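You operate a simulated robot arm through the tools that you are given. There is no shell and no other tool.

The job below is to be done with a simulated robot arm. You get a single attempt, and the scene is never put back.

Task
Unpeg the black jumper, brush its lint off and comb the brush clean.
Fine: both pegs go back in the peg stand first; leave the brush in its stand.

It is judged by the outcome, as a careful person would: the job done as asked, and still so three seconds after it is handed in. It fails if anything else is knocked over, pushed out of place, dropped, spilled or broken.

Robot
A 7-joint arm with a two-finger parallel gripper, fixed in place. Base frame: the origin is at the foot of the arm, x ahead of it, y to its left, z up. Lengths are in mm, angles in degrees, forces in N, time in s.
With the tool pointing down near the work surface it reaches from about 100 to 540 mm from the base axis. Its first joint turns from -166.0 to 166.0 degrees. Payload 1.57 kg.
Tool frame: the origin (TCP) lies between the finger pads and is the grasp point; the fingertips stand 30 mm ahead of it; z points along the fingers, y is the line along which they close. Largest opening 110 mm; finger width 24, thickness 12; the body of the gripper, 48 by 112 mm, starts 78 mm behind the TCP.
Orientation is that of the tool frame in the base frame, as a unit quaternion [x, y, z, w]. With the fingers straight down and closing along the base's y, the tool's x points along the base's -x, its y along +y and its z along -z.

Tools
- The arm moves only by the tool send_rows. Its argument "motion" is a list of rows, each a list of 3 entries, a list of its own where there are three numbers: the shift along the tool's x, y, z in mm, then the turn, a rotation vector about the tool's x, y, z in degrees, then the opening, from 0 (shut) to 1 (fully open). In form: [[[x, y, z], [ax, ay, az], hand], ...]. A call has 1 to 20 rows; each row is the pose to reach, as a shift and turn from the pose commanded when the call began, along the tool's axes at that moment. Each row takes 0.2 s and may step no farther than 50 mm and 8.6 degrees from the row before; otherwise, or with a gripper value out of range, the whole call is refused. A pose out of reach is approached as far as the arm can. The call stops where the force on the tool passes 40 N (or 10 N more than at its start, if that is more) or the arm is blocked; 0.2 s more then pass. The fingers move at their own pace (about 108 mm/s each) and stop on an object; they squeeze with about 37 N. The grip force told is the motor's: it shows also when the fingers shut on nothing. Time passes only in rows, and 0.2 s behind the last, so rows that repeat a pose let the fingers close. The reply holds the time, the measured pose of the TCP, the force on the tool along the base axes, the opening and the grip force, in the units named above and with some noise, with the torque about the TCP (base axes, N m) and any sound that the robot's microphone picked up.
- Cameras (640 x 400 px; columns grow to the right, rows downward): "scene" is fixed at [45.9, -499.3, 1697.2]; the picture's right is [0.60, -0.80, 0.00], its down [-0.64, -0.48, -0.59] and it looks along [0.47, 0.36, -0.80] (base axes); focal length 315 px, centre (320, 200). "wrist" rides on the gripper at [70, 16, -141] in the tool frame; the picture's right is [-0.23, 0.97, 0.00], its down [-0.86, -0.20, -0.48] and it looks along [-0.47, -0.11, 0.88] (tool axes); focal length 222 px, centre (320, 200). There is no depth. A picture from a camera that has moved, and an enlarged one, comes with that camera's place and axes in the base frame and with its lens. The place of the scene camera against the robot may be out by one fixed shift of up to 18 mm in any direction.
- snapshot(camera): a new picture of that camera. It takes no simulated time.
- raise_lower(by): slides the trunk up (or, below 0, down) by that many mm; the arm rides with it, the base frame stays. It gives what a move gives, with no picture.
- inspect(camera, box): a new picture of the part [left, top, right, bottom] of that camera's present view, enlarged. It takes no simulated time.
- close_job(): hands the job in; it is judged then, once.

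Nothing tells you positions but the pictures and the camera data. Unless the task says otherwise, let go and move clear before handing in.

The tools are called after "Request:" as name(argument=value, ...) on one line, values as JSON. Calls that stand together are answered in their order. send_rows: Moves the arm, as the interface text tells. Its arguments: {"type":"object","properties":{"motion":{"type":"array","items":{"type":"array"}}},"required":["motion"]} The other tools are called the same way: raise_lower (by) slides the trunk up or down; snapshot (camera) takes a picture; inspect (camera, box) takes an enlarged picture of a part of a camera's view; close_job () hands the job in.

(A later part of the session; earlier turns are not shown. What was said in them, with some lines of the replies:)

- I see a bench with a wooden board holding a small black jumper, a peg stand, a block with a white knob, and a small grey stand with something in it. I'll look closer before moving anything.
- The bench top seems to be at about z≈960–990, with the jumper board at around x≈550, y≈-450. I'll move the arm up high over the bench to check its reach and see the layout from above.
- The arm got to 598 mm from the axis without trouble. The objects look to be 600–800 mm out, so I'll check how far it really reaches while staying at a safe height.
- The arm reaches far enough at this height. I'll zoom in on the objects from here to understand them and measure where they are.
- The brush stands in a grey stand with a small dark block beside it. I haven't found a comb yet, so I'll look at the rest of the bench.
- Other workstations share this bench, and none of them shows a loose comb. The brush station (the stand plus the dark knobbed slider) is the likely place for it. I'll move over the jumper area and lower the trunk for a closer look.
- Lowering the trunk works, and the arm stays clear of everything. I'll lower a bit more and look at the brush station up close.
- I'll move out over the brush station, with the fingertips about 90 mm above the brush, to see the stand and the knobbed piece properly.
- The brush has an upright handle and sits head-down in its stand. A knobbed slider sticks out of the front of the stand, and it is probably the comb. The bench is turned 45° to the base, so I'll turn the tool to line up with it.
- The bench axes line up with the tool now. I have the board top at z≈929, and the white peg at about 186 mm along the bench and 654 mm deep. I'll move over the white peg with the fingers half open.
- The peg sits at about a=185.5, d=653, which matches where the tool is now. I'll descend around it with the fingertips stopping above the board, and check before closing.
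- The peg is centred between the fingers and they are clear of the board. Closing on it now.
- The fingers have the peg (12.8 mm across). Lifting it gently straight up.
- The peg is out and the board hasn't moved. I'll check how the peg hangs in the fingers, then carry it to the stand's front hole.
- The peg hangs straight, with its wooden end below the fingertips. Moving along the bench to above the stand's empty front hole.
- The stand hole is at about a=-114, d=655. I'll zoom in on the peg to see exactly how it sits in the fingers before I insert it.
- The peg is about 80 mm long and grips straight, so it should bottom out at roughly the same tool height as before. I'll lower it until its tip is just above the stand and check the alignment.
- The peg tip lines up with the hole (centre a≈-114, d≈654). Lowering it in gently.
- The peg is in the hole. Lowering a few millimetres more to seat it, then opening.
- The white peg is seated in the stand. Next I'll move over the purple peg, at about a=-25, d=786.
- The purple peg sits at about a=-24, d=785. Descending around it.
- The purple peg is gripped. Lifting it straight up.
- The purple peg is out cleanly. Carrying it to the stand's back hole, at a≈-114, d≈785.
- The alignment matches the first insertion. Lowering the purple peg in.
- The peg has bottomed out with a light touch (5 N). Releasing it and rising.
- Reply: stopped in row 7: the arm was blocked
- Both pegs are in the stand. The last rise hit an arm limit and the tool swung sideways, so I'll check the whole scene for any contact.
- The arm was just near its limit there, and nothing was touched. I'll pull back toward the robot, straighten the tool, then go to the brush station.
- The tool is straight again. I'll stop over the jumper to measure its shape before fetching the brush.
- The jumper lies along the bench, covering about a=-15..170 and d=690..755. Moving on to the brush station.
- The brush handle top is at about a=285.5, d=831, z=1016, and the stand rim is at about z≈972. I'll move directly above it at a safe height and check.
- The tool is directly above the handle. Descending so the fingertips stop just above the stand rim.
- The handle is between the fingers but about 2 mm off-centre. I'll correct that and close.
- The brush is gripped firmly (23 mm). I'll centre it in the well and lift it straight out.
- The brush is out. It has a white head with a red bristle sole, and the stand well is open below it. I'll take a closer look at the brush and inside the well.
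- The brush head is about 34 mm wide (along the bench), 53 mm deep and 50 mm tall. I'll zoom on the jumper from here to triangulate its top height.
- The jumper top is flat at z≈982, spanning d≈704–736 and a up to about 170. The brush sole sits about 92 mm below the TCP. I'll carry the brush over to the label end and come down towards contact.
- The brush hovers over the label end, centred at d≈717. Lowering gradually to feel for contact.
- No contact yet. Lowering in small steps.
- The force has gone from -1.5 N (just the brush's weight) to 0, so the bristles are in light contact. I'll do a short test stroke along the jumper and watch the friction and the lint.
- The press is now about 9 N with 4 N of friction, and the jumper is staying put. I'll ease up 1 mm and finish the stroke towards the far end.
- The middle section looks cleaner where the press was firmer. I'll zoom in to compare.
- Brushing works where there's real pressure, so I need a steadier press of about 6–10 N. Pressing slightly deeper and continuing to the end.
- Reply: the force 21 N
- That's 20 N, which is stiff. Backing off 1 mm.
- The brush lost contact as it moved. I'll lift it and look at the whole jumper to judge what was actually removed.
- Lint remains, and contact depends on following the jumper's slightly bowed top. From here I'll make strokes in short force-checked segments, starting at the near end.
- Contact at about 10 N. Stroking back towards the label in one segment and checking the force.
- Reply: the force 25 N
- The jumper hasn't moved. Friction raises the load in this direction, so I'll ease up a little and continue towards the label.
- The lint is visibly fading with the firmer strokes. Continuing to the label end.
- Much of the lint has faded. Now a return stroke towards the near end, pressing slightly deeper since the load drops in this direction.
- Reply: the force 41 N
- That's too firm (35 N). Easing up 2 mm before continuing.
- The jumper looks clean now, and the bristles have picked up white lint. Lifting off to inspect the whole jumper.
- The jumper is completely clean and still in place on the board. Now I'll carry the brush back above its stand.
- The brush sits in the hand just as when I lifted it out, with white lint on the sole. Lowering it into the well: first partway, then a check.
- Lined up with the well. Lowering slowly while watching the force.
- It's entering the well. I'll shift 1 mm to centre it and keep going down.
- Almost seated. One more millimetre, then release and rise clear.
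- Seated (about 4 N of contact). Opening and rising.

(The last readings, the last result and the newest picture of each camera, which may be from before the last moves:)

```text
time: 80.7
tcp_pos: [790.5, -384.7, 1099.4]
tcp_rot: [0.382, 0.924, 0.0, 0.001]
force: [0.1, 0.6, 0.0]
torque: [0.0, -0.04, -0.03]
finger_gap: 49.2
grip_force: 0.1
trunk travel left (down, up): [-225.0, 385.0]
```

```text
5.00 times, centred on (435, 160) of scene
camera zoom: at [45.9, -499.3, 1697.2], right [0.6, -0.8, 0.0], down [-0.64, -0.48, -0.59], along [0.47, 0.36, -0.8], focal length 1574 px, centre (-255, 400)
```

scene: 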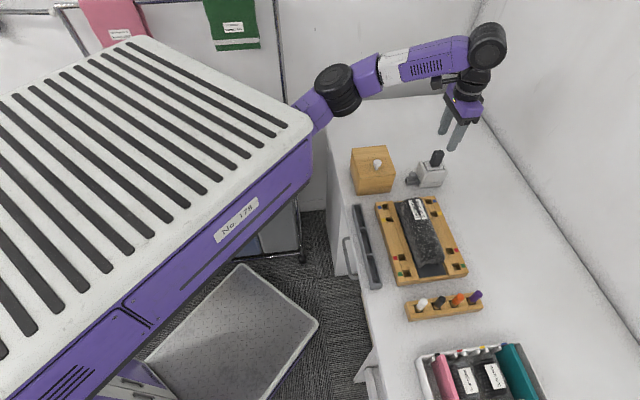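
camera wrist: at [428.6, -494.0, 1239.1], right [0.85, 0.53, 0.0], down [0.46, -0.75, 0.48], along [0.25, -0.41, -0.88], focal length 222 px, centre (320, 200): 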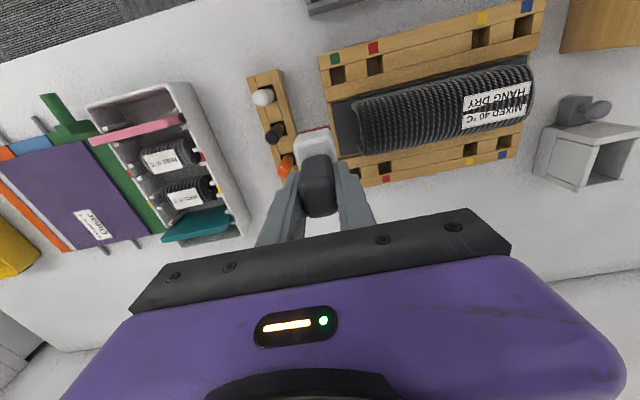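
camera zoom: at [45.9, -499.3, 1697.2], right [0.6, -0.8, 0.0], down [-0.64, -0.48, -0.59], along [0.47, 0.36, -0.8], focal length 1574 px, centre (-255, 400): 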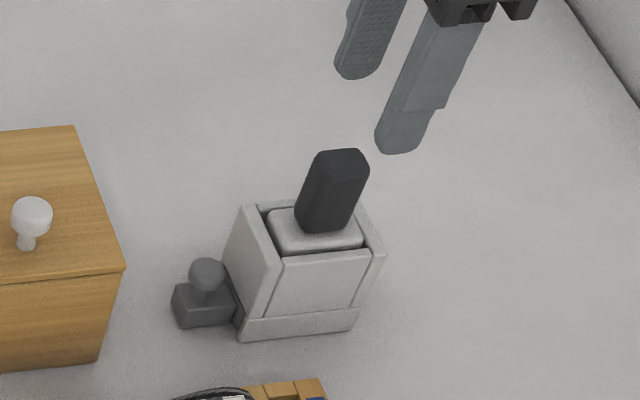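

The brush is back in its stand. Next I'll look closely at the knobbed slider on the front of the stand, which should be the comb.

Request:
send_rows(motion=[[[30, 0, 0], [0, 0, 0], 0.45], [[60, 0, 0], [0, 0, 0], 0.45], [[75, 0, 0], [0, 0, 0], 0.45], [[75, 0, 25], [0, 0, 0], 0.45], [[75, 0, 45], [0, 0, 0], 0.45], [[75, 0, 45], [0, 0, 0], 0.45]])

Request:
snapshot(camera="wrist")

Request:
inspect(camera="wrist", box=[260, 90, 390, 200])

Request:
inspect(camera="scene", box=[395, 150, 455, 200])

```text
time: 82.1
tcp_pos: [734.5, -332.5, 1051.1]
tcp_rot: [0.382, 0.924, 0.0, 0.0]
force: [0.1, -0.6, 0.1]
torque: [0.03, 0.02, -0.02]
finger_gap: 49.6
grip_force: 0.0
trunk travel left (down, up): [-225.0, 385.0]
```

```text
taken
camera wrist: at [698.2, -271.7, 1192.7], right [0.85, 0.53, 0.0], down [0.46, -0.75, 0.48], along [0.25, -0.41, -0.88], focal length 222 px, centre (320, 200)
```

wrist: 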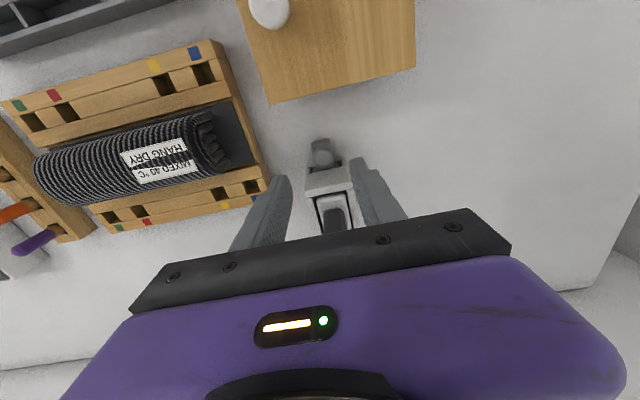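

```text
3.64 times, centred on (325, 145) of wrist
camera zoom: at [698.2, -271.7, 1192.7], right [0.85, 0.53, 0.0], down [0.46, -0.75, 0.48], along [0.25, -0.41, -0.88], focal length 808 px, centre (302, 400)
```

zoom: 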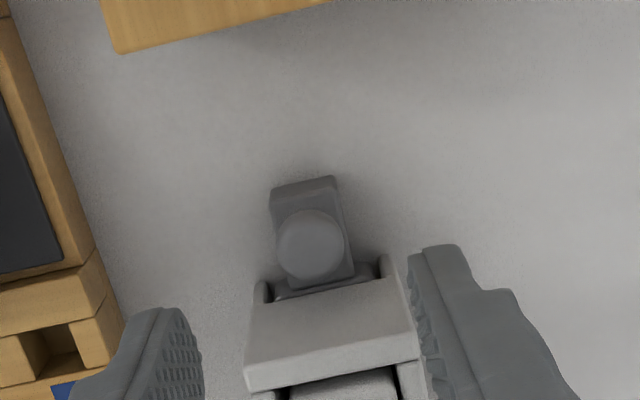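

```text
8.00 times, centred on (425, 175) of scene
camera zoom: at [45.9, -499.3, 1697.2], right [0.6, -0.8, 0.0], down [-0.64, -0.48, -0.59], along [0.47, 0.36, -0.8], focal length 2518 px, centre (-520, 400)
```

zoom: 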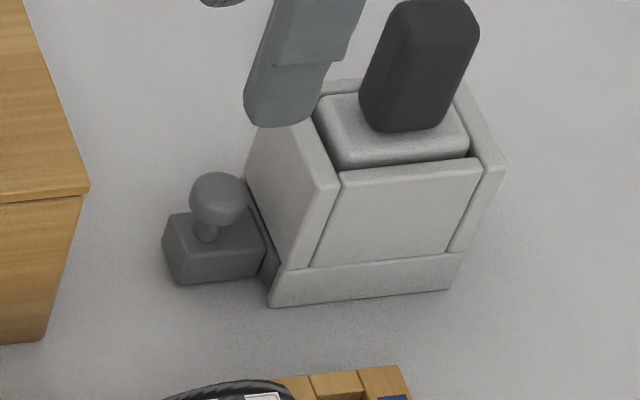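

The slider is a drawer-style comb with a ball knob, centred at about a=286, d=763, z=945. It has roughly 55 mm of free travel before the wooden box. I'll descend around the knob.

Request:
send_rows(motion=[[[-8, 0, 0], [0, 0, 0], 0.45], [[-8, 0, 25], [0, 0, 0], 0.45], [[-8, 0, 50], [0, 0, 0], 0.45], [[-8, 0, 72], [0, 0, 0], 0.45], [[-8, 0, 82], [0, 0, 0], 0.45], [[-8, 0, 88], [0, 0, 0], 0.45], [[-8, 0, 88], [0, 0, 0], 0.45]])

Request:
inspect(camera="wrist", box=[250, 90, 390, 220])

Request:
inspect(camera="scene", box=[360, 130, 460, 200])

```text
time: 83.7
tcp_pos: [741.5, -338.5, 964.2]
tcp_rot: [0.383, 0.924, -0.001, 0.001]
force: [0.9, 0.8, 0.1]
torque: [0.0, -0.01, -0.01]
finger_gap: 49.3
grip_force: 0.0
trunk travel left (down, up): [-225.0, 385.0]
```

```text
3.08 times, centred on (320, 155) of wrist
camera zoom: at [704.3, -277.6, 1105.1], right [0.85, 0.53, 0.0], down [0.46, -0.75, 0.48], along [0.25, -0.41, -0.88], focal length 684 px, centre (320, 338)
```

zoom: 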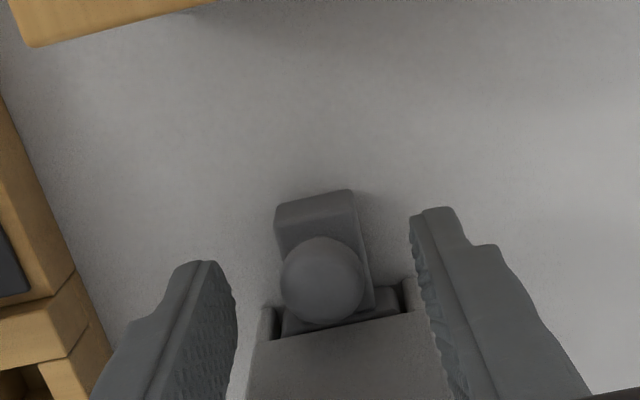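

```text
5.71 times, centred on (410, 165) of scene
camera zoom: at [45.9, -499.3, 1697.2], right [0.6, -0.8, 0.0], down [-0.64, -0.48, -0.59], along [0.47, 0.36, -0.8], focal length 1799 px, centre (-194, 400)
```

zoom: 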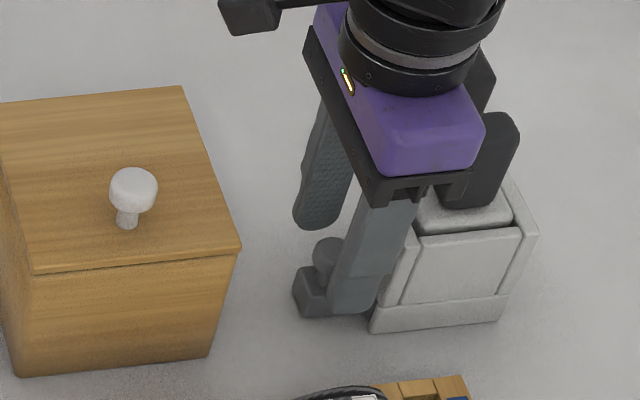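

The knob is centred between the fingertips. Closing on it.

Request:
send_rows(motion=[[[0, 0, 2], [0, 0, 0], 0.45], [[0, 0, 2], [0, 0, 0], 0.1], [[0, 0, 2], [0, 0, 0], 0.1], [[0, 0, 2], [0, 0, 0], 0.1], [[0, 0, 2], [0, 0, 0], 0.1]])

Request:
inspect(camera="wrist", box=[250, 90, 390, 220])

```text
time: 84.9
tcp_pos: [741.9, -336.2, 962.5]
tcp_rot: [0.383, 0.924, 0.0, 0.001]
force: [0.9, 1.7, 0.9]
torque: [0.0, -0.05, -0.04]
finger_gap: 20.6
grip_force: 34.1
trunk travel left (down, up): [-225.0, 385.0]
```

```text
3.08 times, centred on (320, 155) of wrist
camera zoom: at [704.4, -277.4, 1103.5], right [0.85, 0.53, 0.0], down [0.46, -0.75, 0.48], along [0.25, -0.41, -0.88], focal length 684 px, centre (320, 338)
```

zoom: 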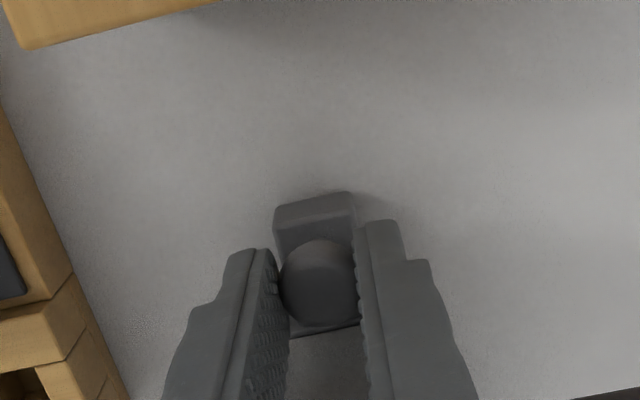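

The knob is gripped. Pulling it gently towards the robot while watching the force.

Request:
send_rows(motion=[[[2, 0, 0], [0, 0, 0], 0.1], [[4, 0, 0], [0, 0, 0], 0.1], [[6, 0, 0], [0, 0, 0], 0.1]])

Request:
inspect(camera="scene", box=[390, 120, 480, 200])

Request:
inspect(camera="wrist", box=[250, 90, 390, 220])

```text
time: 85.7
tcp_pos: [737.7, -334.0, 962.7]
tcp_rot: [0.383, 0.924, -0.001, 0.001]
force: [1.2, -0.4, 0.3]
torque: [-0.01, -0.05, -0.01]
finger_gap: 20.5
grip_force: 34.1
trunk travel left (down, up): [-225.0, 385.0]
```

```text
5.00 times, centred on (435, 160) of scene
camera zoom: at [45.9, -499.3, 1697.2], right [0.6, -0.8, 0.0], down [-0.64, -0.48, -0.59], along [0.47, 0.36, -0.8], focal length 1574 px, centre (-255, 400)
```

zoom: 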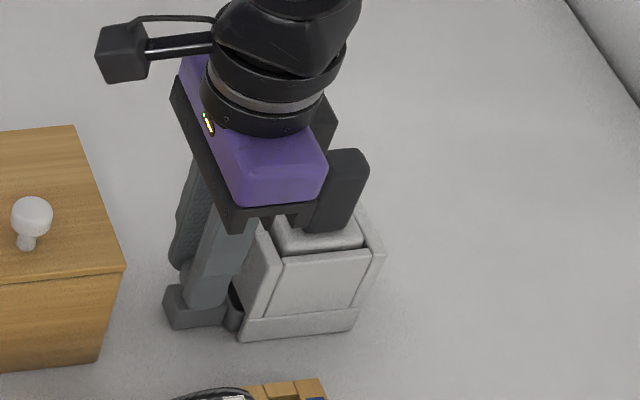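

```text
3.08 times, centred on (320, 155) of wrist
camera zoom: at [700.5, -273.3, 1103.5], right [0.85, 0.53, 0.0], down [0.46, -0.75, 0.48], along [0.25, -0.41, -0.88], focal length 684 px, centre (320, 338)
```

zoom: 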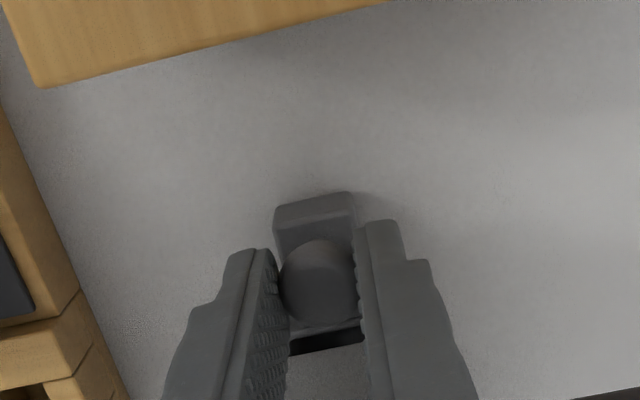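

The comb slides out easily and the stand stays put. I'll keep pulling in short steps.

Request:
send_rows(motion=[[[3, 0, 0], [0, 0, 0], 0.1], [[6, 0, 0], [0, 0, 0], 0.1], [[9, 0, 0], [0, 0, 0], 0.1], [[12, 0, 0], [0, 0, 0], 0.1]])

```text
time: 86.7
tcp_pos: [728.5, -324.7, 963.9]
tcp_rot: [0.384, 0.924, 0.0, 0.001]
force: [-5.3, -4.9, -3.7]
torque: [-0.08, 0.18, 0.0]
finger_gap: 20.4
grip_force: 33.8
trunk travel left (down, up): [-225.0, 385.0]
```

Request:
inspect(camera="wrist", box=[250, 90, 390, 230])

Request:
inspect(camera="scene", box=[390, 120, 480, 200])

```text
2.86 times, centred on (320, 160) of wrist
camera zoom: at [691.4, -264.0, 1103.5], right [0.85, 0.53, 0.0], down [0.46, -0.75, 0.48], along [0.25, -0.41, -0.88], focal length 635 px, centre (320, 314)
```

zoom: 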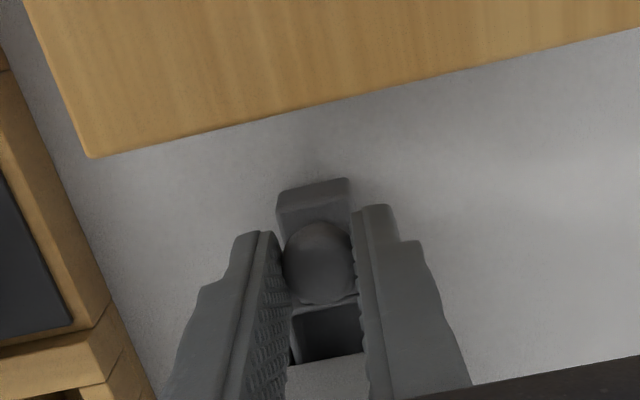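

```text
5.00 times, centred on (435, 160) of scene
camera zoom: at [45.9, -499.3, 1697.2], right [0.6, -0.8, 0.0], down [-0.64, -0.48, -0.59], along [0.47, 0.36, -0.8], focal length 1574 px, centre (-255, 400)
```

zoom: 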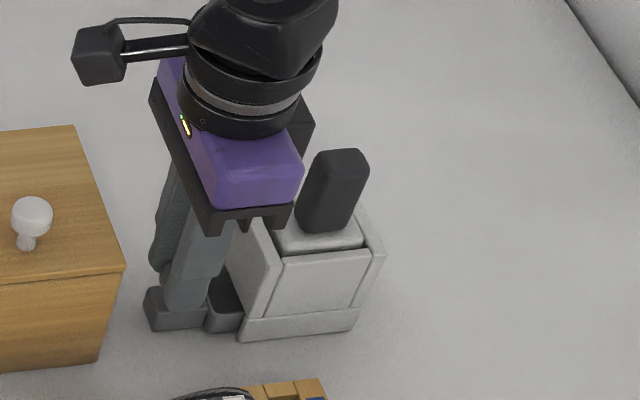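

It's a drawer with a hollow body sliding out from under the brush. I'll ease the slight side load and keep pulling to see what it does.

Request:
send_rows(motion=[[[0, -0.8, 0], [0, 0, 0], 0.1], [[3, -0.8, 0], [0, 0, 0], 0.1], [[6, -0.8, 0], [0, 0, 0], 0.1], [[9, -0.8, 0], [0, 0, 0], 0.1], [[12, -0.8, 0], [0, 0, 0], 0.1]])

Request:
inspect(camera="wrist", box=[250, 90, 390, 230])

Request:
inspect(camera="scene", box=[390, 120, 480, 200])

```text
time: 87.9
tcp_pos: [719.6, -316.4, 962.0]
tcp_rot: [0.383, 0.924, -0.001, 0.001]
force: [-2.7, -2.4, -4.6]
torque: [-0.01, 0.04, -0.03]
finger_gap: 20.7
grip_force: 34.0
trunk travel left (down, up): [-225.0, 385.0]
```

```text
2.86 times, centred on (320, 160) of wrist
camera zoom: at [683.2, -256.2, 1103.5], right [0.85, 0.53, 0.0], down [0.46, -0.75, 0.48], along [0.25, -0.41, -0.88], focal length 635 px, centre (320, 314)
```

zoom: 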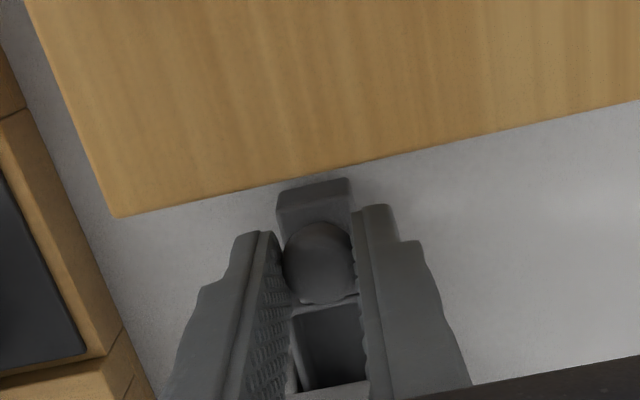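

```text
5.00 times, centred on (435, 160) of scene
camera zoom: at [45.9, -499.3, 1697.2], right [0.6, -0.8, 0.0], down [-0.64, -0.48, -0.59], along [0.47, 0.36, -0.8], focal length 1574 px, centre (-255, 400)
```

zoom: 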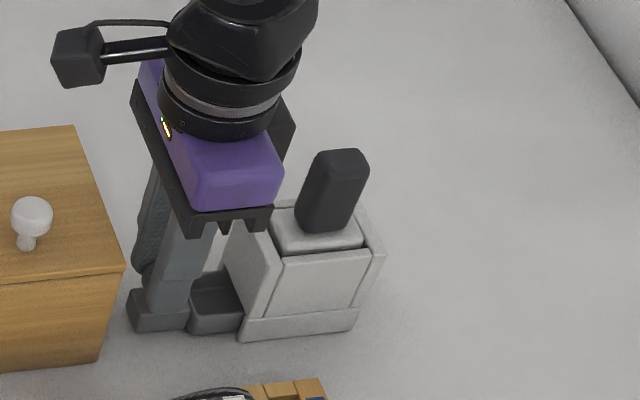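

It's about 31 mm out with light resistance. I'll pull a little further, staying well clear of the wooden box, to find the end of its travel.

Request:
send_rows(motion=[[[2.5, 0, 0], [0, 0, 0], 0.1], [[5, 0, 0], [0, 0, 0], 0.1], [[7.5, 0, 0], [0, 0, 0], 0.1]])

Request:
inspect(camera="wrist", box=[250, 90, 390, 230])

Request:
inspect(camera="scene", box=[390, 130, 470, 200])

```text
time: 88.7
tcp_pos: [714.1, -311.4, 962.1]
tcp_rot: [0.383, 0.924, 0.0, 0.0]
force: [0.4, -0.5, -12.1]
torque: [0.04, 0.0, -0.01]
finger_gap: 20.6
grip_force: 34.0
trunk travel left (down, up): [-225.0, 385.0]
```

```text
2.86 times, centred on (320, 160) of wrist
camera zoom: at [677.9, -250.8, 1103.7], right [0.85, 0.53, 0.0], down [0.46, -0.75, 0.48], along [0.25, -0.41, -0.88], focal length 635 px, centre (320, 314)
```

zoom: 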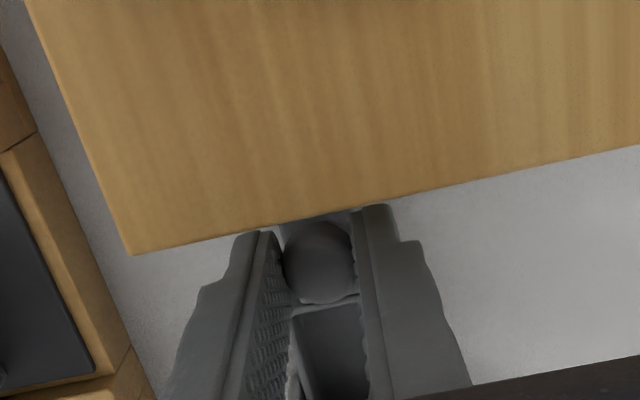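

```text
5.71 times, centred on (430, 165) of scene
camera zoom: at [45.9, -499.3, 1697.2], right [0.6, -0.8, 0.0], down [-0.64, -0.48, -0.59], along [0.47, 0.36, -0.8], focal length 1799 px, centre (-309, 400)
```

zoom: 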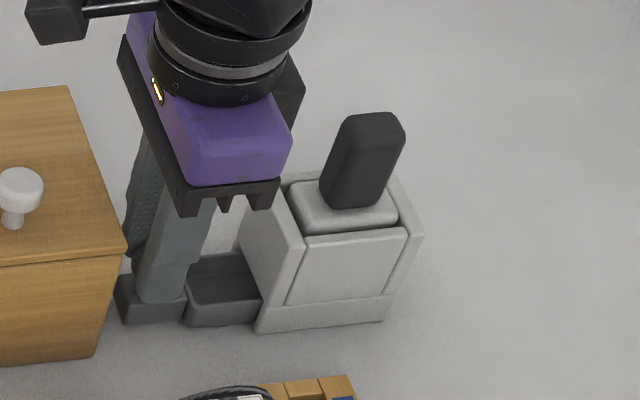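

The drawer is 38 mm out and carrying some vertical load. I'll relax that slightly and look at the interior.

Request:
send_rows(motion=[[[0, 0, 0.8], [0, 0, 0], 0.1], [[0, 0, 1.5], [0, 0, 0], 0.1]])

```text
time: 89.3
tcp_pos: [714.2, -311.5, 960.7]
tcp_rot: [0.383, 0.924, 0.0, 0.001]
force: [1.4, 1.6, 2.4]
torque: [0.39, 0.3, -0.02]
finger_gap: 20.3
grip_force: 34.1
trunk travel left (down, up): [-225.0, 385.0]
```

Request:
send_rows(motion=[[[2, 0, 0], [0, 0, 0], 0.1], [[4, 0, 0], [0, 0, 0], 0.1]])

Request:
inspect(camera="scene", box=[395, 150, 455, 200])

```text
time: 89.9
tcp_pos: [712.6, -308.8, 963.0]
tcp_rot: [0.383, 0.924, 0.0, 0.001]
force: [4.3, 4.7, 13.8]
torque: [0.0, -0.3, 0.03]
finger_gap: 20.6
grip_force: 33.9
trunk travel left (down, up): [-225.0, 385.0]
```

```text
8.00 times, centred on (425, 175) of scene
camera zoom: at [45.9, -499.3, 1697.2], right [0.6, -0.8, 0.0], down [-0.64, -0.48, -0.59], along [0.47, 0.36, -0.8], focal length 2518 px, centre (-520, 400)
```

zoom: 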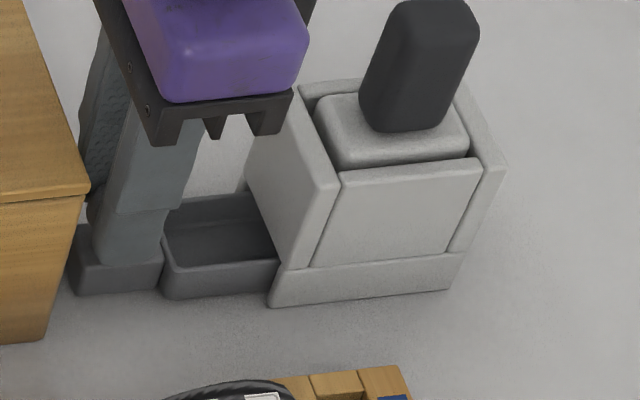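

The tray looks empty and I feel no end stop yet. There is about 13 mm of margin to the wooden box, so I'll relieve the vertical load and pull a little more.

Request:
send_rows(motion=[[[0, 0, -0.8], [0, 0, 0], 0.1], [[2, -0.5, -0.8], [0, 0, 0], 0.1], [[4, -0.5, -0.8], [0, 0, 0], 0.1]])

Request:
inspect(camera="wrist", box=[260, 120, 380, 230])

Request:
inspect(camera="scene", box=[395, 150, 455, 200])

```text
time: 90.7
tcp_pos: [710.1, -306.7, 963.5]
tcp_rot: [0.382, 0.924, -0.001, 0.001]
force: [11.0, 5.5, 16.8]
torque: [0.26, -0.19, 0.02]
finger_gap: 20.4
grip_force: 34.2
trunk travel left (down, up): [-225.0, 385.0]
```

```text
3.64 times, centred on (320, 175) of wrist
camera zoom: at [672.1, -245.2, 1103.4], right [0.85, 0.53, 0.0], down [0.46, -0.74, 0.48], along [0.25, -0.41, -0.88], focal length 808 px, centre (320, 291)
```

zoom: 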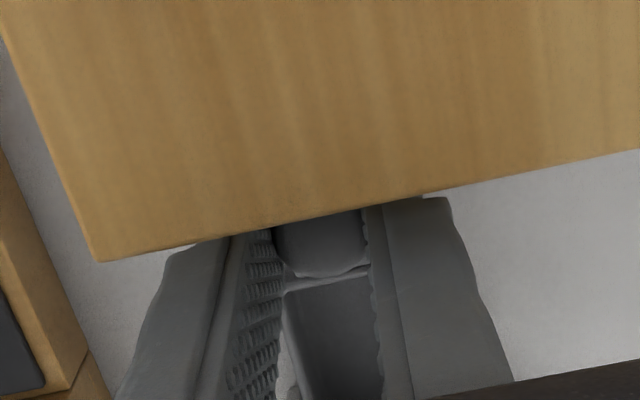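

```text
8.00 times, centred on (425, 175) of scene
camera zoom: at [45.9, -499.3, 1697.2], right [0.6, -0.8, 0.0], down [-0.64, -0.48, -0.59], along [0.47, 0.36, -0.8], focal length 2518 px, centre (-520, 400)
```

zoom: 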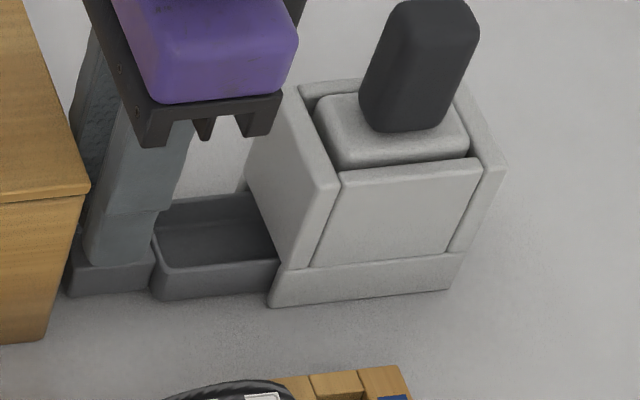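

The sideways and vertical load is rising, so something may be touching. I'll check the gripper and camera against the wooden box before moving again.

Request:
inspect(camera="scene", box=[340, 100, 470, 210])

Request:
snapshot(camera="wrist")

```text
3.64 times, centred on (405, 155) of scene
camera zoom: at [45.9, -499.3, 1697.2], right [0.6, -0.8, 0.0], down [-0.64, -0.48, -0.59], along [0.47, 0.36, -0.8], focal length 1144 px, centre (11, 364)
```

zoom: 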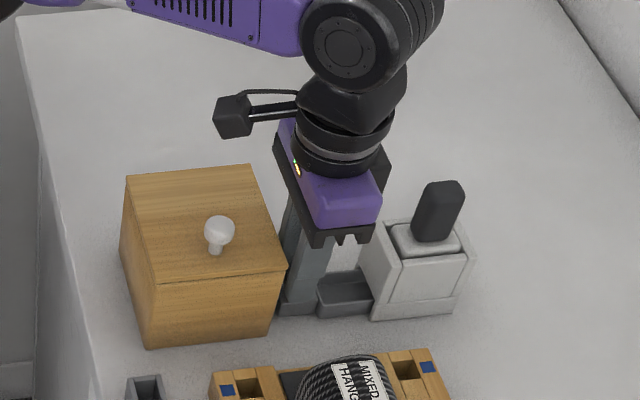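

```text
taken
camera wrist: at [672.1, -245.2, 1103.4], right [0.85, 0.53, 0.0], down [0.46, -0.74, 0.48], along [0.25, -0.41, -0.88], focal length 222 px, centre (320, 200)
```

wrist: 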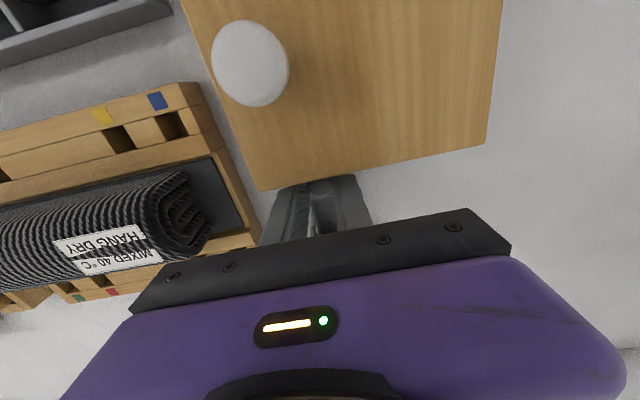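

Nothing is touching; the load comes from the drawer's guide. I'll ease the side and vertical offsets before deciding how far to pull.

Request:
send_rows(motion=[[[0, 0.7, -0.6], [0, 0, 0], 0.1], [[0, 1.2, -1.2], [0, 0, 0], 0.1]])

```text
time: 91.3
tcp_pos: [709.4, -305.9, 961.5]
tcp_rot: [0.383, 0.924, 0.0, 0.001]
force: [12.1, 1.3, 13.9]
torque: [-0.04, -0.34, 0.06]
finger_gap: 20.9
grip_force: 34.0
trunk travel left (down, up): [-225.0, 385.0]
```

The resistance along the pull direction suggests the end stop, at about 45 mm. Now pushing the comb back in, beginning with a small step to check the load releases.

Request:
send_rows(motion=[[[-2, 0, 0], [0, 0, 0], 0.1], [[-4, 0, 0], [0, 0, 0], 0.1], [[-6, 0, 0], [0, 0, 0], 0.1]])

Request:
inspect(camera="scene", box=[395, 150, 455, 200])

```text
time: 92.1
tcp_pos: [713.3, -310.1, 962.5]
tcp_rot: [0.384, 0.923, 0.0, 0.0]
force: [1.8, 2.8, 4.9]
torque: [0.19, 0.13, 0.0]
finger_gap: 20.6
grip_force: 34.0
trunk travel left (down, up): [-225.0, 385.0]
```

```text
8.00 times, centred on (425, 175) of scene
camera zoom: at [45.9, -499.3, 1697.2], right [0.6, -0.8, 0.0], down [-0.64, -0.48, -0.59], along [0.47, 0.36, -0.8], focal length 2518 px, centre (-520, 400)
```

zoom: 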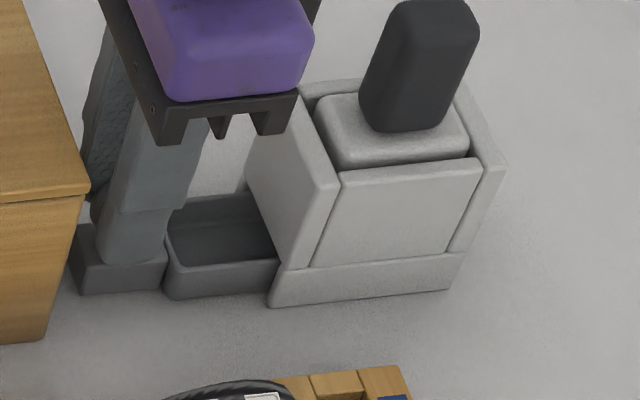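

The load has dropped. Pushing the comb back in steadily.

Request:
send_rows(motion=[[[-4, 0, 0], [0, 0, 0], 0.1], [[-8, 0, 0], [0, 0, 0], 0.1], [[-12, 0, 0], [0, 0, 0], 0.1], [[-16, 0, 0], [0, 0, 0], 0.1], [[-20, 0, 0], [0, 0, 0], 0.1]])

```text
time: 93.3
tcp_pos: [728.1, -324.3, 962.0]
tcp_rot: [0.383, 0.924, 0.0, 0.0]
force: [0.5, 0.3, 0.8]
torque: [-0.02, -0.03, 0.02]
finger_gap: 20.4
grip_force: 33.6
trunk travel left (down, up): [-225.0, 385.0]
```

Request:
send_rows(motion=[[[-4, 0, 0], [0, 0, 0], 0.1], [[-8, 0, 0], [0, 0, 0], 0.1], [[-12, 0, 0], [0, 0, 0], 0.1], [[-16, 0, 0], [0, 0, 0], 0.1], [[-18, 0, 0], [0, 0, 0], 0.1]])

Request:
inspect(camera="scene", box=[395, 150, 455, 200])

Request:
inspect(camera="wrist", box=[260, 100, 380, 220])

```text
time: 94.5
tcp_pos: [742.3, -337.8, 961.9]
tcp_rot: [0.383, 0.924, -0.001, 0.0]
force: [-6.5, -5.8, -3.0]
torque: [-0.14, 0.13, -0.01]
finger_gap: 20.6
grip_force: 34.0
trunk travel left (down, up): [-225.0, 385.0]
```

```text
8.00 times, centred on (425, 175) of scene
camera zoom: at [45.9, -499.3, 1697.2], right [0.6, -0.8, 0.0], down [-0.64, -0.48, -0.59], along [0.47, 0.36, -0.8], focal length 2518 px, centre (-520, 400)
```

zoom: 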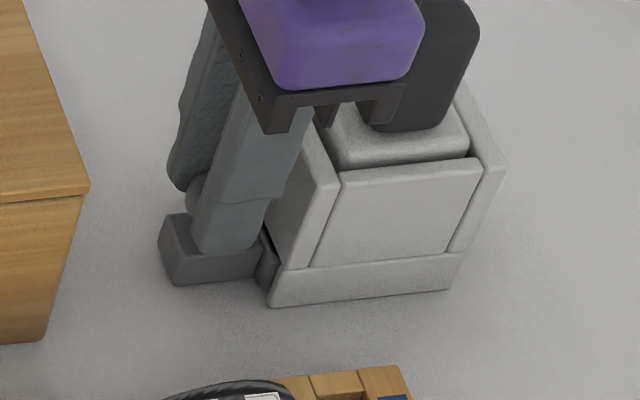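

```text
3.33 times, centred on (320, 160) of wrist
camera zoom: at [703.6, -276.2, 1103.3], right [0.85, 0.53, 0.0], down [0.46, -0.75, 0.48], along [0.25, -0.41, -0.88], focal length 740 px, centre (320, 333)
```

zoom: 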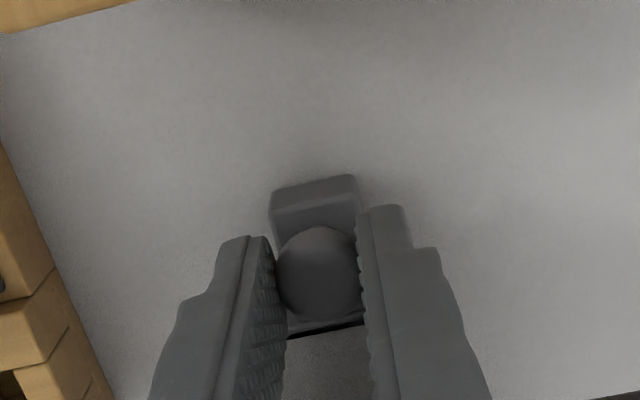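

Request:
send_rows(motion=[[[-0.8, -0.5, 0], [0, 0, 0], 0.1], [[-1.6, -0.5, 0], [0, 0, 0], 0.1], [[-2.2, -0.5, 0], [0, 0, 0], 0.1]])

```text
time: 95.3
tcp_pos: [742.3, -337.2, 962.0]
tcp_rot: [0.383, 0.924, 0.0, 0.0]
force: [-7.5, -2.9, -8.2]
torque: [-0.12, 0.1, 0.0]
finger_gap: 20.5
grip_force: 34.2
trunk travel left (down, up): [-225.0, 385.0]
```

The comb slider is fully home again. I'll release the knob and lift the brush slightly to check whether its sole is clean.

Request:
send_rows(motion=[[[0.8, 0.3, -0.5], [0, 0, 0], 0.25], [[0.8, 0.3, -0.5], [0, 0, 0], 0.45], [[0.8, 0.3, -0.5], [0, 0, 0], 0.45], [[0.8, 0.3, -25], [0, 0, 0], 0.45], [[0.8, 0.3, -60], [0, 0, 0], 0.45], [[0.8, 0.3, -100], [0, 0, 0], 0.45], [[0.8, 0.3, -135], [0, 0, 0], 0.45]])

Request:
inspect(camera="wrist", box=[250, 60, 390, 220])

Request:
inspect(camera="scene", box=[390, 120, 480, 200])

```text
time: 96.9
tcp_pos: [743.2, -337.7, 1098.1]
tcp_rot: [0.382, 0.924, 0.0, 0.001]
force: [0.3, -0.3, -0.2]
torque: [0.04, 0.07, 0.02]
finger_gap: 49.4
grip_force: 0.1
trunk travel left (down, up): [-225.0, 385.0]
```

```text
2.50 times, centred on (320, 140) of wrist
camera zoom: at [706.1, -276.1, 1239.3], right [0.85, 0.53, 0.0], down [0.46, -0.75, 0.48], along [0.25, -0.41, -0.88], focal length 555 px, centre (320, 350)
```

zoom: 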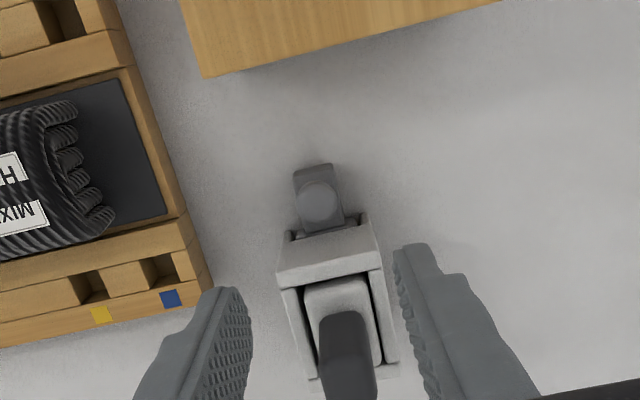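

```text
5.00 times, centred on (435, 160) of scene
camera zoom: at [45.9, -499.3, 1697.2], right [0.6, -0.8, 0.0], down [-0.64, -0.48, -0.59], along [0.47, 0.36, -0.8], focal length 1574 px, centre (-255, 400)
```

zoom: 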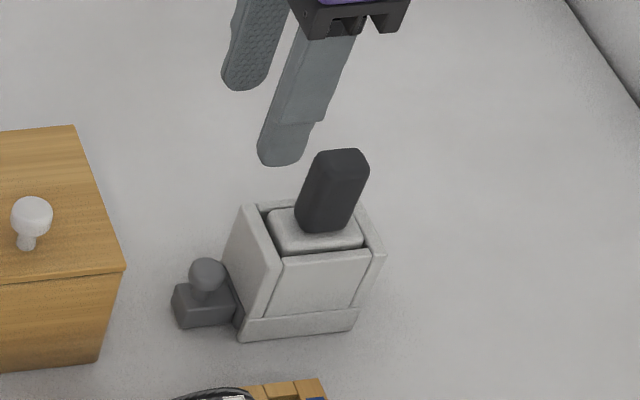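

The drawer is closed and everything is in place. Moving over the brush to lift it for inspection.

Request:
send_rows(motion=[[[-25, -0.3, 0], [0, 0, 0], 0.45], [[-50, -0.3, 0], [0, 0, 0], 0.45], [[-66.5, -0.3, 0], [0, 0, 0], 0.45], [[-66.5, -0.3, 20], [0, 0, 0], 0.45], [[-66.5, -0.3, 45], [0, 0, 0], 0.45], [[-66.5, -0.3, 70], [0, 0, 0], 0.45], [[-66.5, -0.3, 84], [0, 0, 0], 0.45], [[-66.5, -0.3, 84], [0, 0, 0], 0.45]])

Request:
inspect(camera="wrist", box=[260, 90, 400, 230])

```text
time: 98.7
tcp_pos: [788.0, -385.5, 1012.5]
tcp_rot: [0.383, 0.924, -0.001, 0.001]
force: [-0.3, 0.1, 0.3]
torque: [-0.01, -0.03, 0.0]
finger_gap: 49.5
grip_force: 0.1
trunk travel left (down, up): [-225.0, 385.0]
```

```text
2.86 times, centred on (330, 160) of wrist
camera zoom: at [751.4, -324.3, 1154.9], right [0.85, 0.53, 0.0], down [0.46, -0.75, 0.48], along [0.25, -0.41, -0.88], focal length 635 px, centre (291, 314)
```

zoom: 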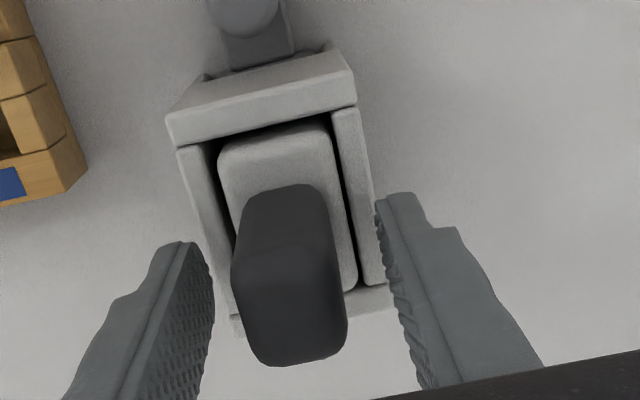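

Request:
send_rows(motion=[[[0, 0.8, 0], [0, 0, 0], 0.45], [[0, 0.8, 0], [0, 0, 0], 0.1], [[0, 0.8, 0], [0, 0, 0], 0.1], [[0, 0.8, 0], [0, 0, 0], 0.1], [[0, 0.8, -5], [0, 0, 0], 0.1], [[0, 0.8, -15], [0, 0, 0], 0.1], [[0, 0.8, -27], [0, 0, 0], 0.1], [[0, 0.8, -40], [0, 0, 0], 0.1], [[0, 0.8, -55], [0, 0, 0], 0.1], [[0, 0.8, -70], [0, 0, 0], 0.1], [[0, 0.8, -84], [0, 0, 0], 0.1]])

Request:
inspect(camera="scene", box=[420, 125, 490, 190])

Request:
inspect(camera="wrist", box=[270, 80, 370, 180])

```text
time: 101.1
tcp_pos: [788.7, -384.3, 1098.5]
tcp_rot: [0.382, 0.924, -0.001, 0.002]
force: [0.2, -0.6, -1.6]
torque: [0.01, 0.0, -0.01]
finger_gap: 23.8
grip_force: 35.4
trunk travel left (down, up): [-225.0, 385.0]
```

```text
6.15 times, centred on (455, 158) of scene
camera zoom: at [45.9, -499.3, 1697.2], right [0.6, -0.8, 0.0], down [-0.64, -0.48, -0.59], along [0.47, 0.36, -0.8], focal length 1937 px, centre (-511, 462)
```

zoom: 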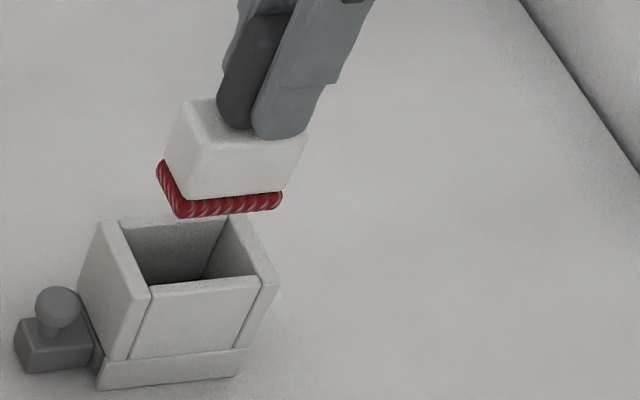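

```text
4.00 times, centred on (320, 130) of wrist
camera zoom: at [752.1, -323.2, 1239.7], right [0.85, 0.53, 0.0], down [0.46, -0.74, 0.48], along [0.25, -0.41, -0.88], focal length 888 px, centre (320, 480)
```

zoom: 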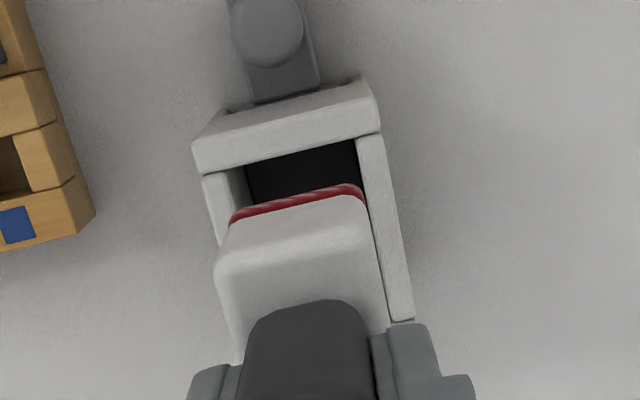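

The sole is clean red again, so the drawer was indeed the comb. Now I'll lower the brush straight back into its stand.

Request:
send_rows(motion=[[[0, 0, 15], [0, 0, 0], 0.1], [[0, 0, 30], [0, 0, 0], 0.1], [[0, 0, 38], [0, 0, 0], 0.1], [[0, 0, 44], [0, 0, 0], 0.1], [[0, 0, 50], [0, 0, 0], 0.1]])

Request:
inspect(camera="wrist", box=[250, 60, 390, 230])

```text
time: 102.3
tcp_pos: [789.9, -383.8, 1048.6]
tcp_rot: [0.382, 0.924, -0.001, 0.001]
force: [-0.5, -0.2, -1.5]
torque: [-0.02, -0.01, 0.03]
finger_gap: 23.7
grip_force: 35.9
trunk travel left (down, up): [-225.0, 385.0]
```

```text
2.35 times, centred on (320, 145) of wrist
camera zoom: at [751.9, -322.9, 1189.8], right [0.85, 0.53, 0.0], down [0.46, -0.75, 0.48], along [0.25, -0.41, -0.88], focal length 523 px, centre (320, 329)
```

zoom: 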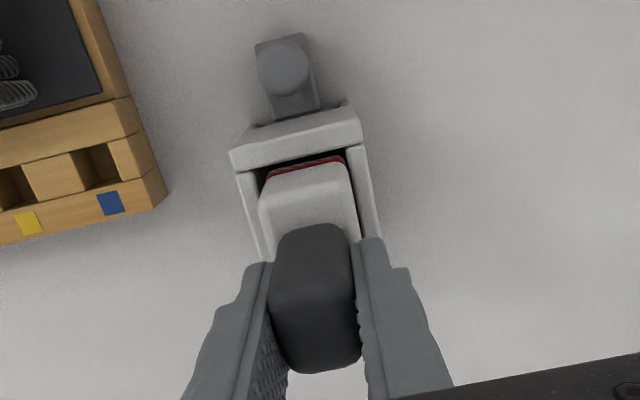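

Entering cleanly with no contact. Continuing down to seat it.

Request:
send_rows(motion=[[[0, 0, 6], [0, 0, 0], 0.1], [[0, 0, 12], [0, 0, 0], 0.1], [[0, 0, 18], [0, 0, 0], 0.1], [[0, 0, 24], [0, 0, 0], 0.1], [[0, 0, 30], [0, 0, 0], 0.1]])

```text
time: 103.5
tcp_pos: [789.2, -384.0, 1016.9]
tcp_rot: [0.383, 0.924, -0.001, 0.001]
force: [0.3, -1.0, -1.0]
torque: [-0.02, -0.03, 0.01]
finger_gap: 23.6
grip_force: 35.2
trunk travel left (down, up): [-225.0, 385.0]
```

Request:
send_rows(motion=[[[0, 0, 1.5], [0, 0, 0], 0.1], [[0, 0, 3], [0, 0, 0], 0.1], [[0, 0, 4], [0, 0, 0], 0.1]])

```text
time: 104.3
tcp_pos: [788.6, -383.6, 1013.9]
tcp_rot: [0.382, 0.924, 0.0, 0.0]
force: [-0.9, 0.3, -1.1]
torque: [0.0, 0.01, 0.01]
finger_gap: 23.6
grip_force: 35.9
trunk travel left (down, up): [-225.0, 385.0]
```

Request:
send_rows(motion=[[[0, 0, 0.7], [0, 0, 0], 0.1], [[0, 0, 1.4], [0, 0, 0], 0.1]])

```text
time: 104.9
tcp_pos: [789.8, -386.3, 1015.4]
tcp_rot: [0.383, 0.924, 0.0, 0.001]
force: [2.2, -0.1, 4.9]
torque: [0.06, 0.01, -0.02]
finger_gap: 23.2
grip_force: 35.4
trunk travel left (down, up): [-225.0, 385.0]
```

The brush is seated (about 6 N of contact). Releasing, rising and pulling back clear.

Request:
send_rows(motion=[[[0, 0, -0.5], [0, 0, 0], 0.25], [[0, 0, -0.5], [0, 0, 0], 0.45], [[0, 0, -0.5], [0, 0, 0], 0.45], [[0, 0, -20], [0, 0, 0], 0.45], [[0, 0, -45], [0, 0, 0], 0.45], [[0, 0, -70], [0, 0, 0], 0.45], [[0, 0, -85], [0, 0, 0], 0.45], [[35, 0, -85], [0, 0, 0], 0.45], [[70, 0, -85], [0, 0, 0], 0.45], [[100, 0, -85], [0, 0, 0], 0.45]])

Request:
inspect(camera="scene", box=[390, 120, 480, 200])

Request:
snapshot(camera="wrist")

Request:
snapshot(camera="scene")

```text
time: 107.1
tcp_pos: [717.0, -313.9, 1097.9]
tcp_rot: [0.383, 0.924, 0.0, 0.0]
force: [-0.2, 0.2, -1.1]
torque: [0.0, 0.0, 0.0]
finger_gap: 49.5
grip_force: 0.0
trunk travel left (down, up): [-225.0, 385.0]
```

```text
5.00 times, centred on (435, 160) of scene
camera zoom: at [45.9, -499.3, 1697.2], right [0.6, -0.8, 0.0], down [-0.64, -0.48, -0.59], along [0.47, 0.36, -0.8], focal length 1574 px, centre (-255, 400)
```

zoom: 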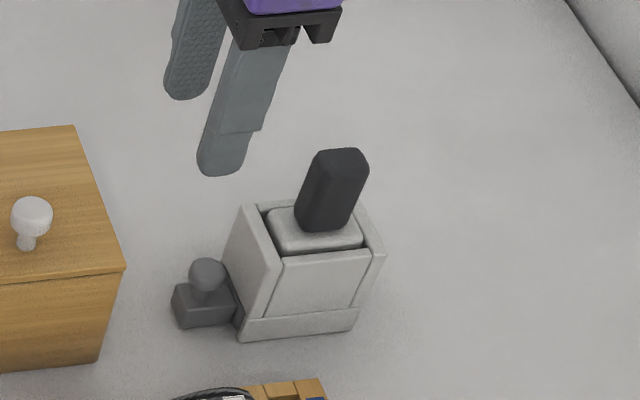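

```text
taken
camera wrist: at [680.4, -253.1, 1238.7], right [0.85, 0.53, 0.0], down [0.46, -0.75, 0.48], along [0.25, -0.41, -0.88], focal length 222 px, centre (320, 200)
```

wrist: 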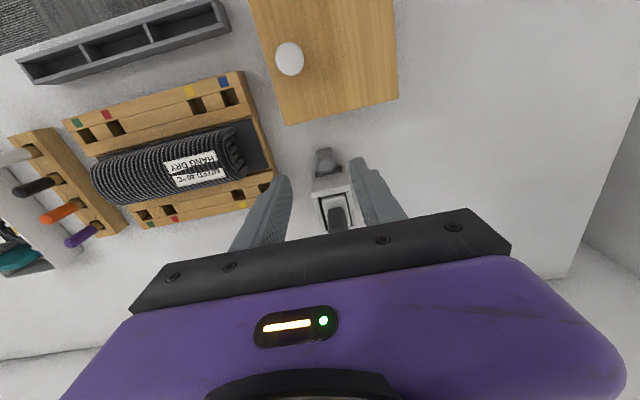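

```text
taken
```

scene: 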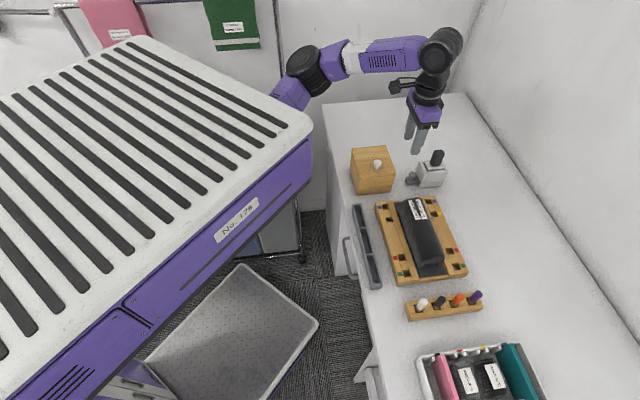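

The brush is in its stand, the comb is closed and the pegs are in place. I'll raise the arm well clear and take one last look at the jumper.

Request:
raise_lower(by=150)

Request:
inspect(camera="scene", box=[380, 190, 490, 330])

Request:
inspect(camera="wrist", box=[80, 60, 360, 240])

```text
time: 108.8
tcp_pos: [717.6, -313.7, 1247.2]
tcp_rot: [0.383, 0.924, 0.0, 0.001]
force: [0.2, -0.1, 0.2]
torque: [0.01, 0.01, 0.0]
finger_gap: 49.4
grip_force: 0.1
trunk travel left (down, up): [-375.0, 235.0]
```

```text
2.86 times, centred on (435, 260) of scene
camera zoom: at [45.9, -499.3, 1697.2], right [0.6, -0.8, 0.0], down [-0.64, -0.48, -0.59], along [0.47, 0.36, -0.8], focal length 899 px, centre (-9, 29)
```

zoom: 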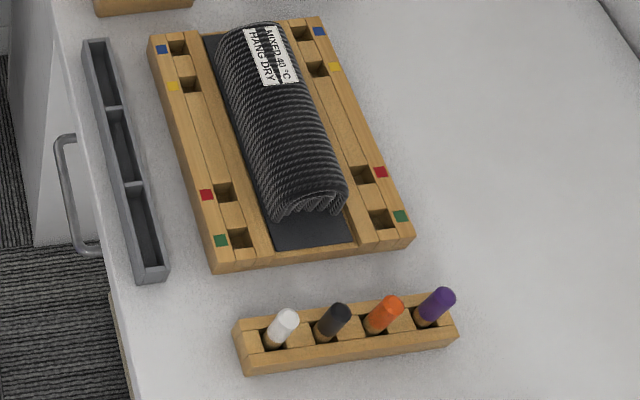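

```text
2.22 times, centred on (220, 150) of wrist
camera zoom: at [680.8, -252.8, 1388.7], right [0.85, 0.53, 0.0], down [0.46, -0.75, 0.48], along [0.25, -0.41, -0.88], focal length 494 px, centre (542, 311)
```

zoom: 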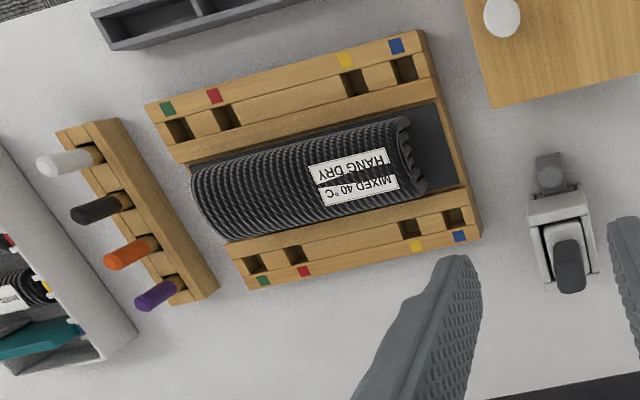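

Both pegs are in the peg stand and the jumper is clean and still in place. The brush is combed clean and back in its stand, the comb drawer is shut, and the arm is clear. Handing in.

Request:
close_job()

```text
The job is handed in.
```

The job is done and handed in; the result of the judging wasn't shown to me.

- **Pegs:** I took the white and purple pegs off the board and put them in the two empty holes of the peg stand before brushing.
- **Jumper:** I brushed it along its length until no lint showed from either camera. It stayed in place on the board.
- **Brush:** The comb turned out to be the drawer with the ball knob on the front of the brush stand. I pulled it out to its stop and pushed it back, then lifted the brush to check that its sole was clean.
- **How I left it:** The brush is back in its stand with the comb drawer shut, and the arm is raised clear.

While I was rising after placing the second peg, the arm hit a limit and the tool swung sideways. I checked the cameras afterwards and nothing had been touched or moved.
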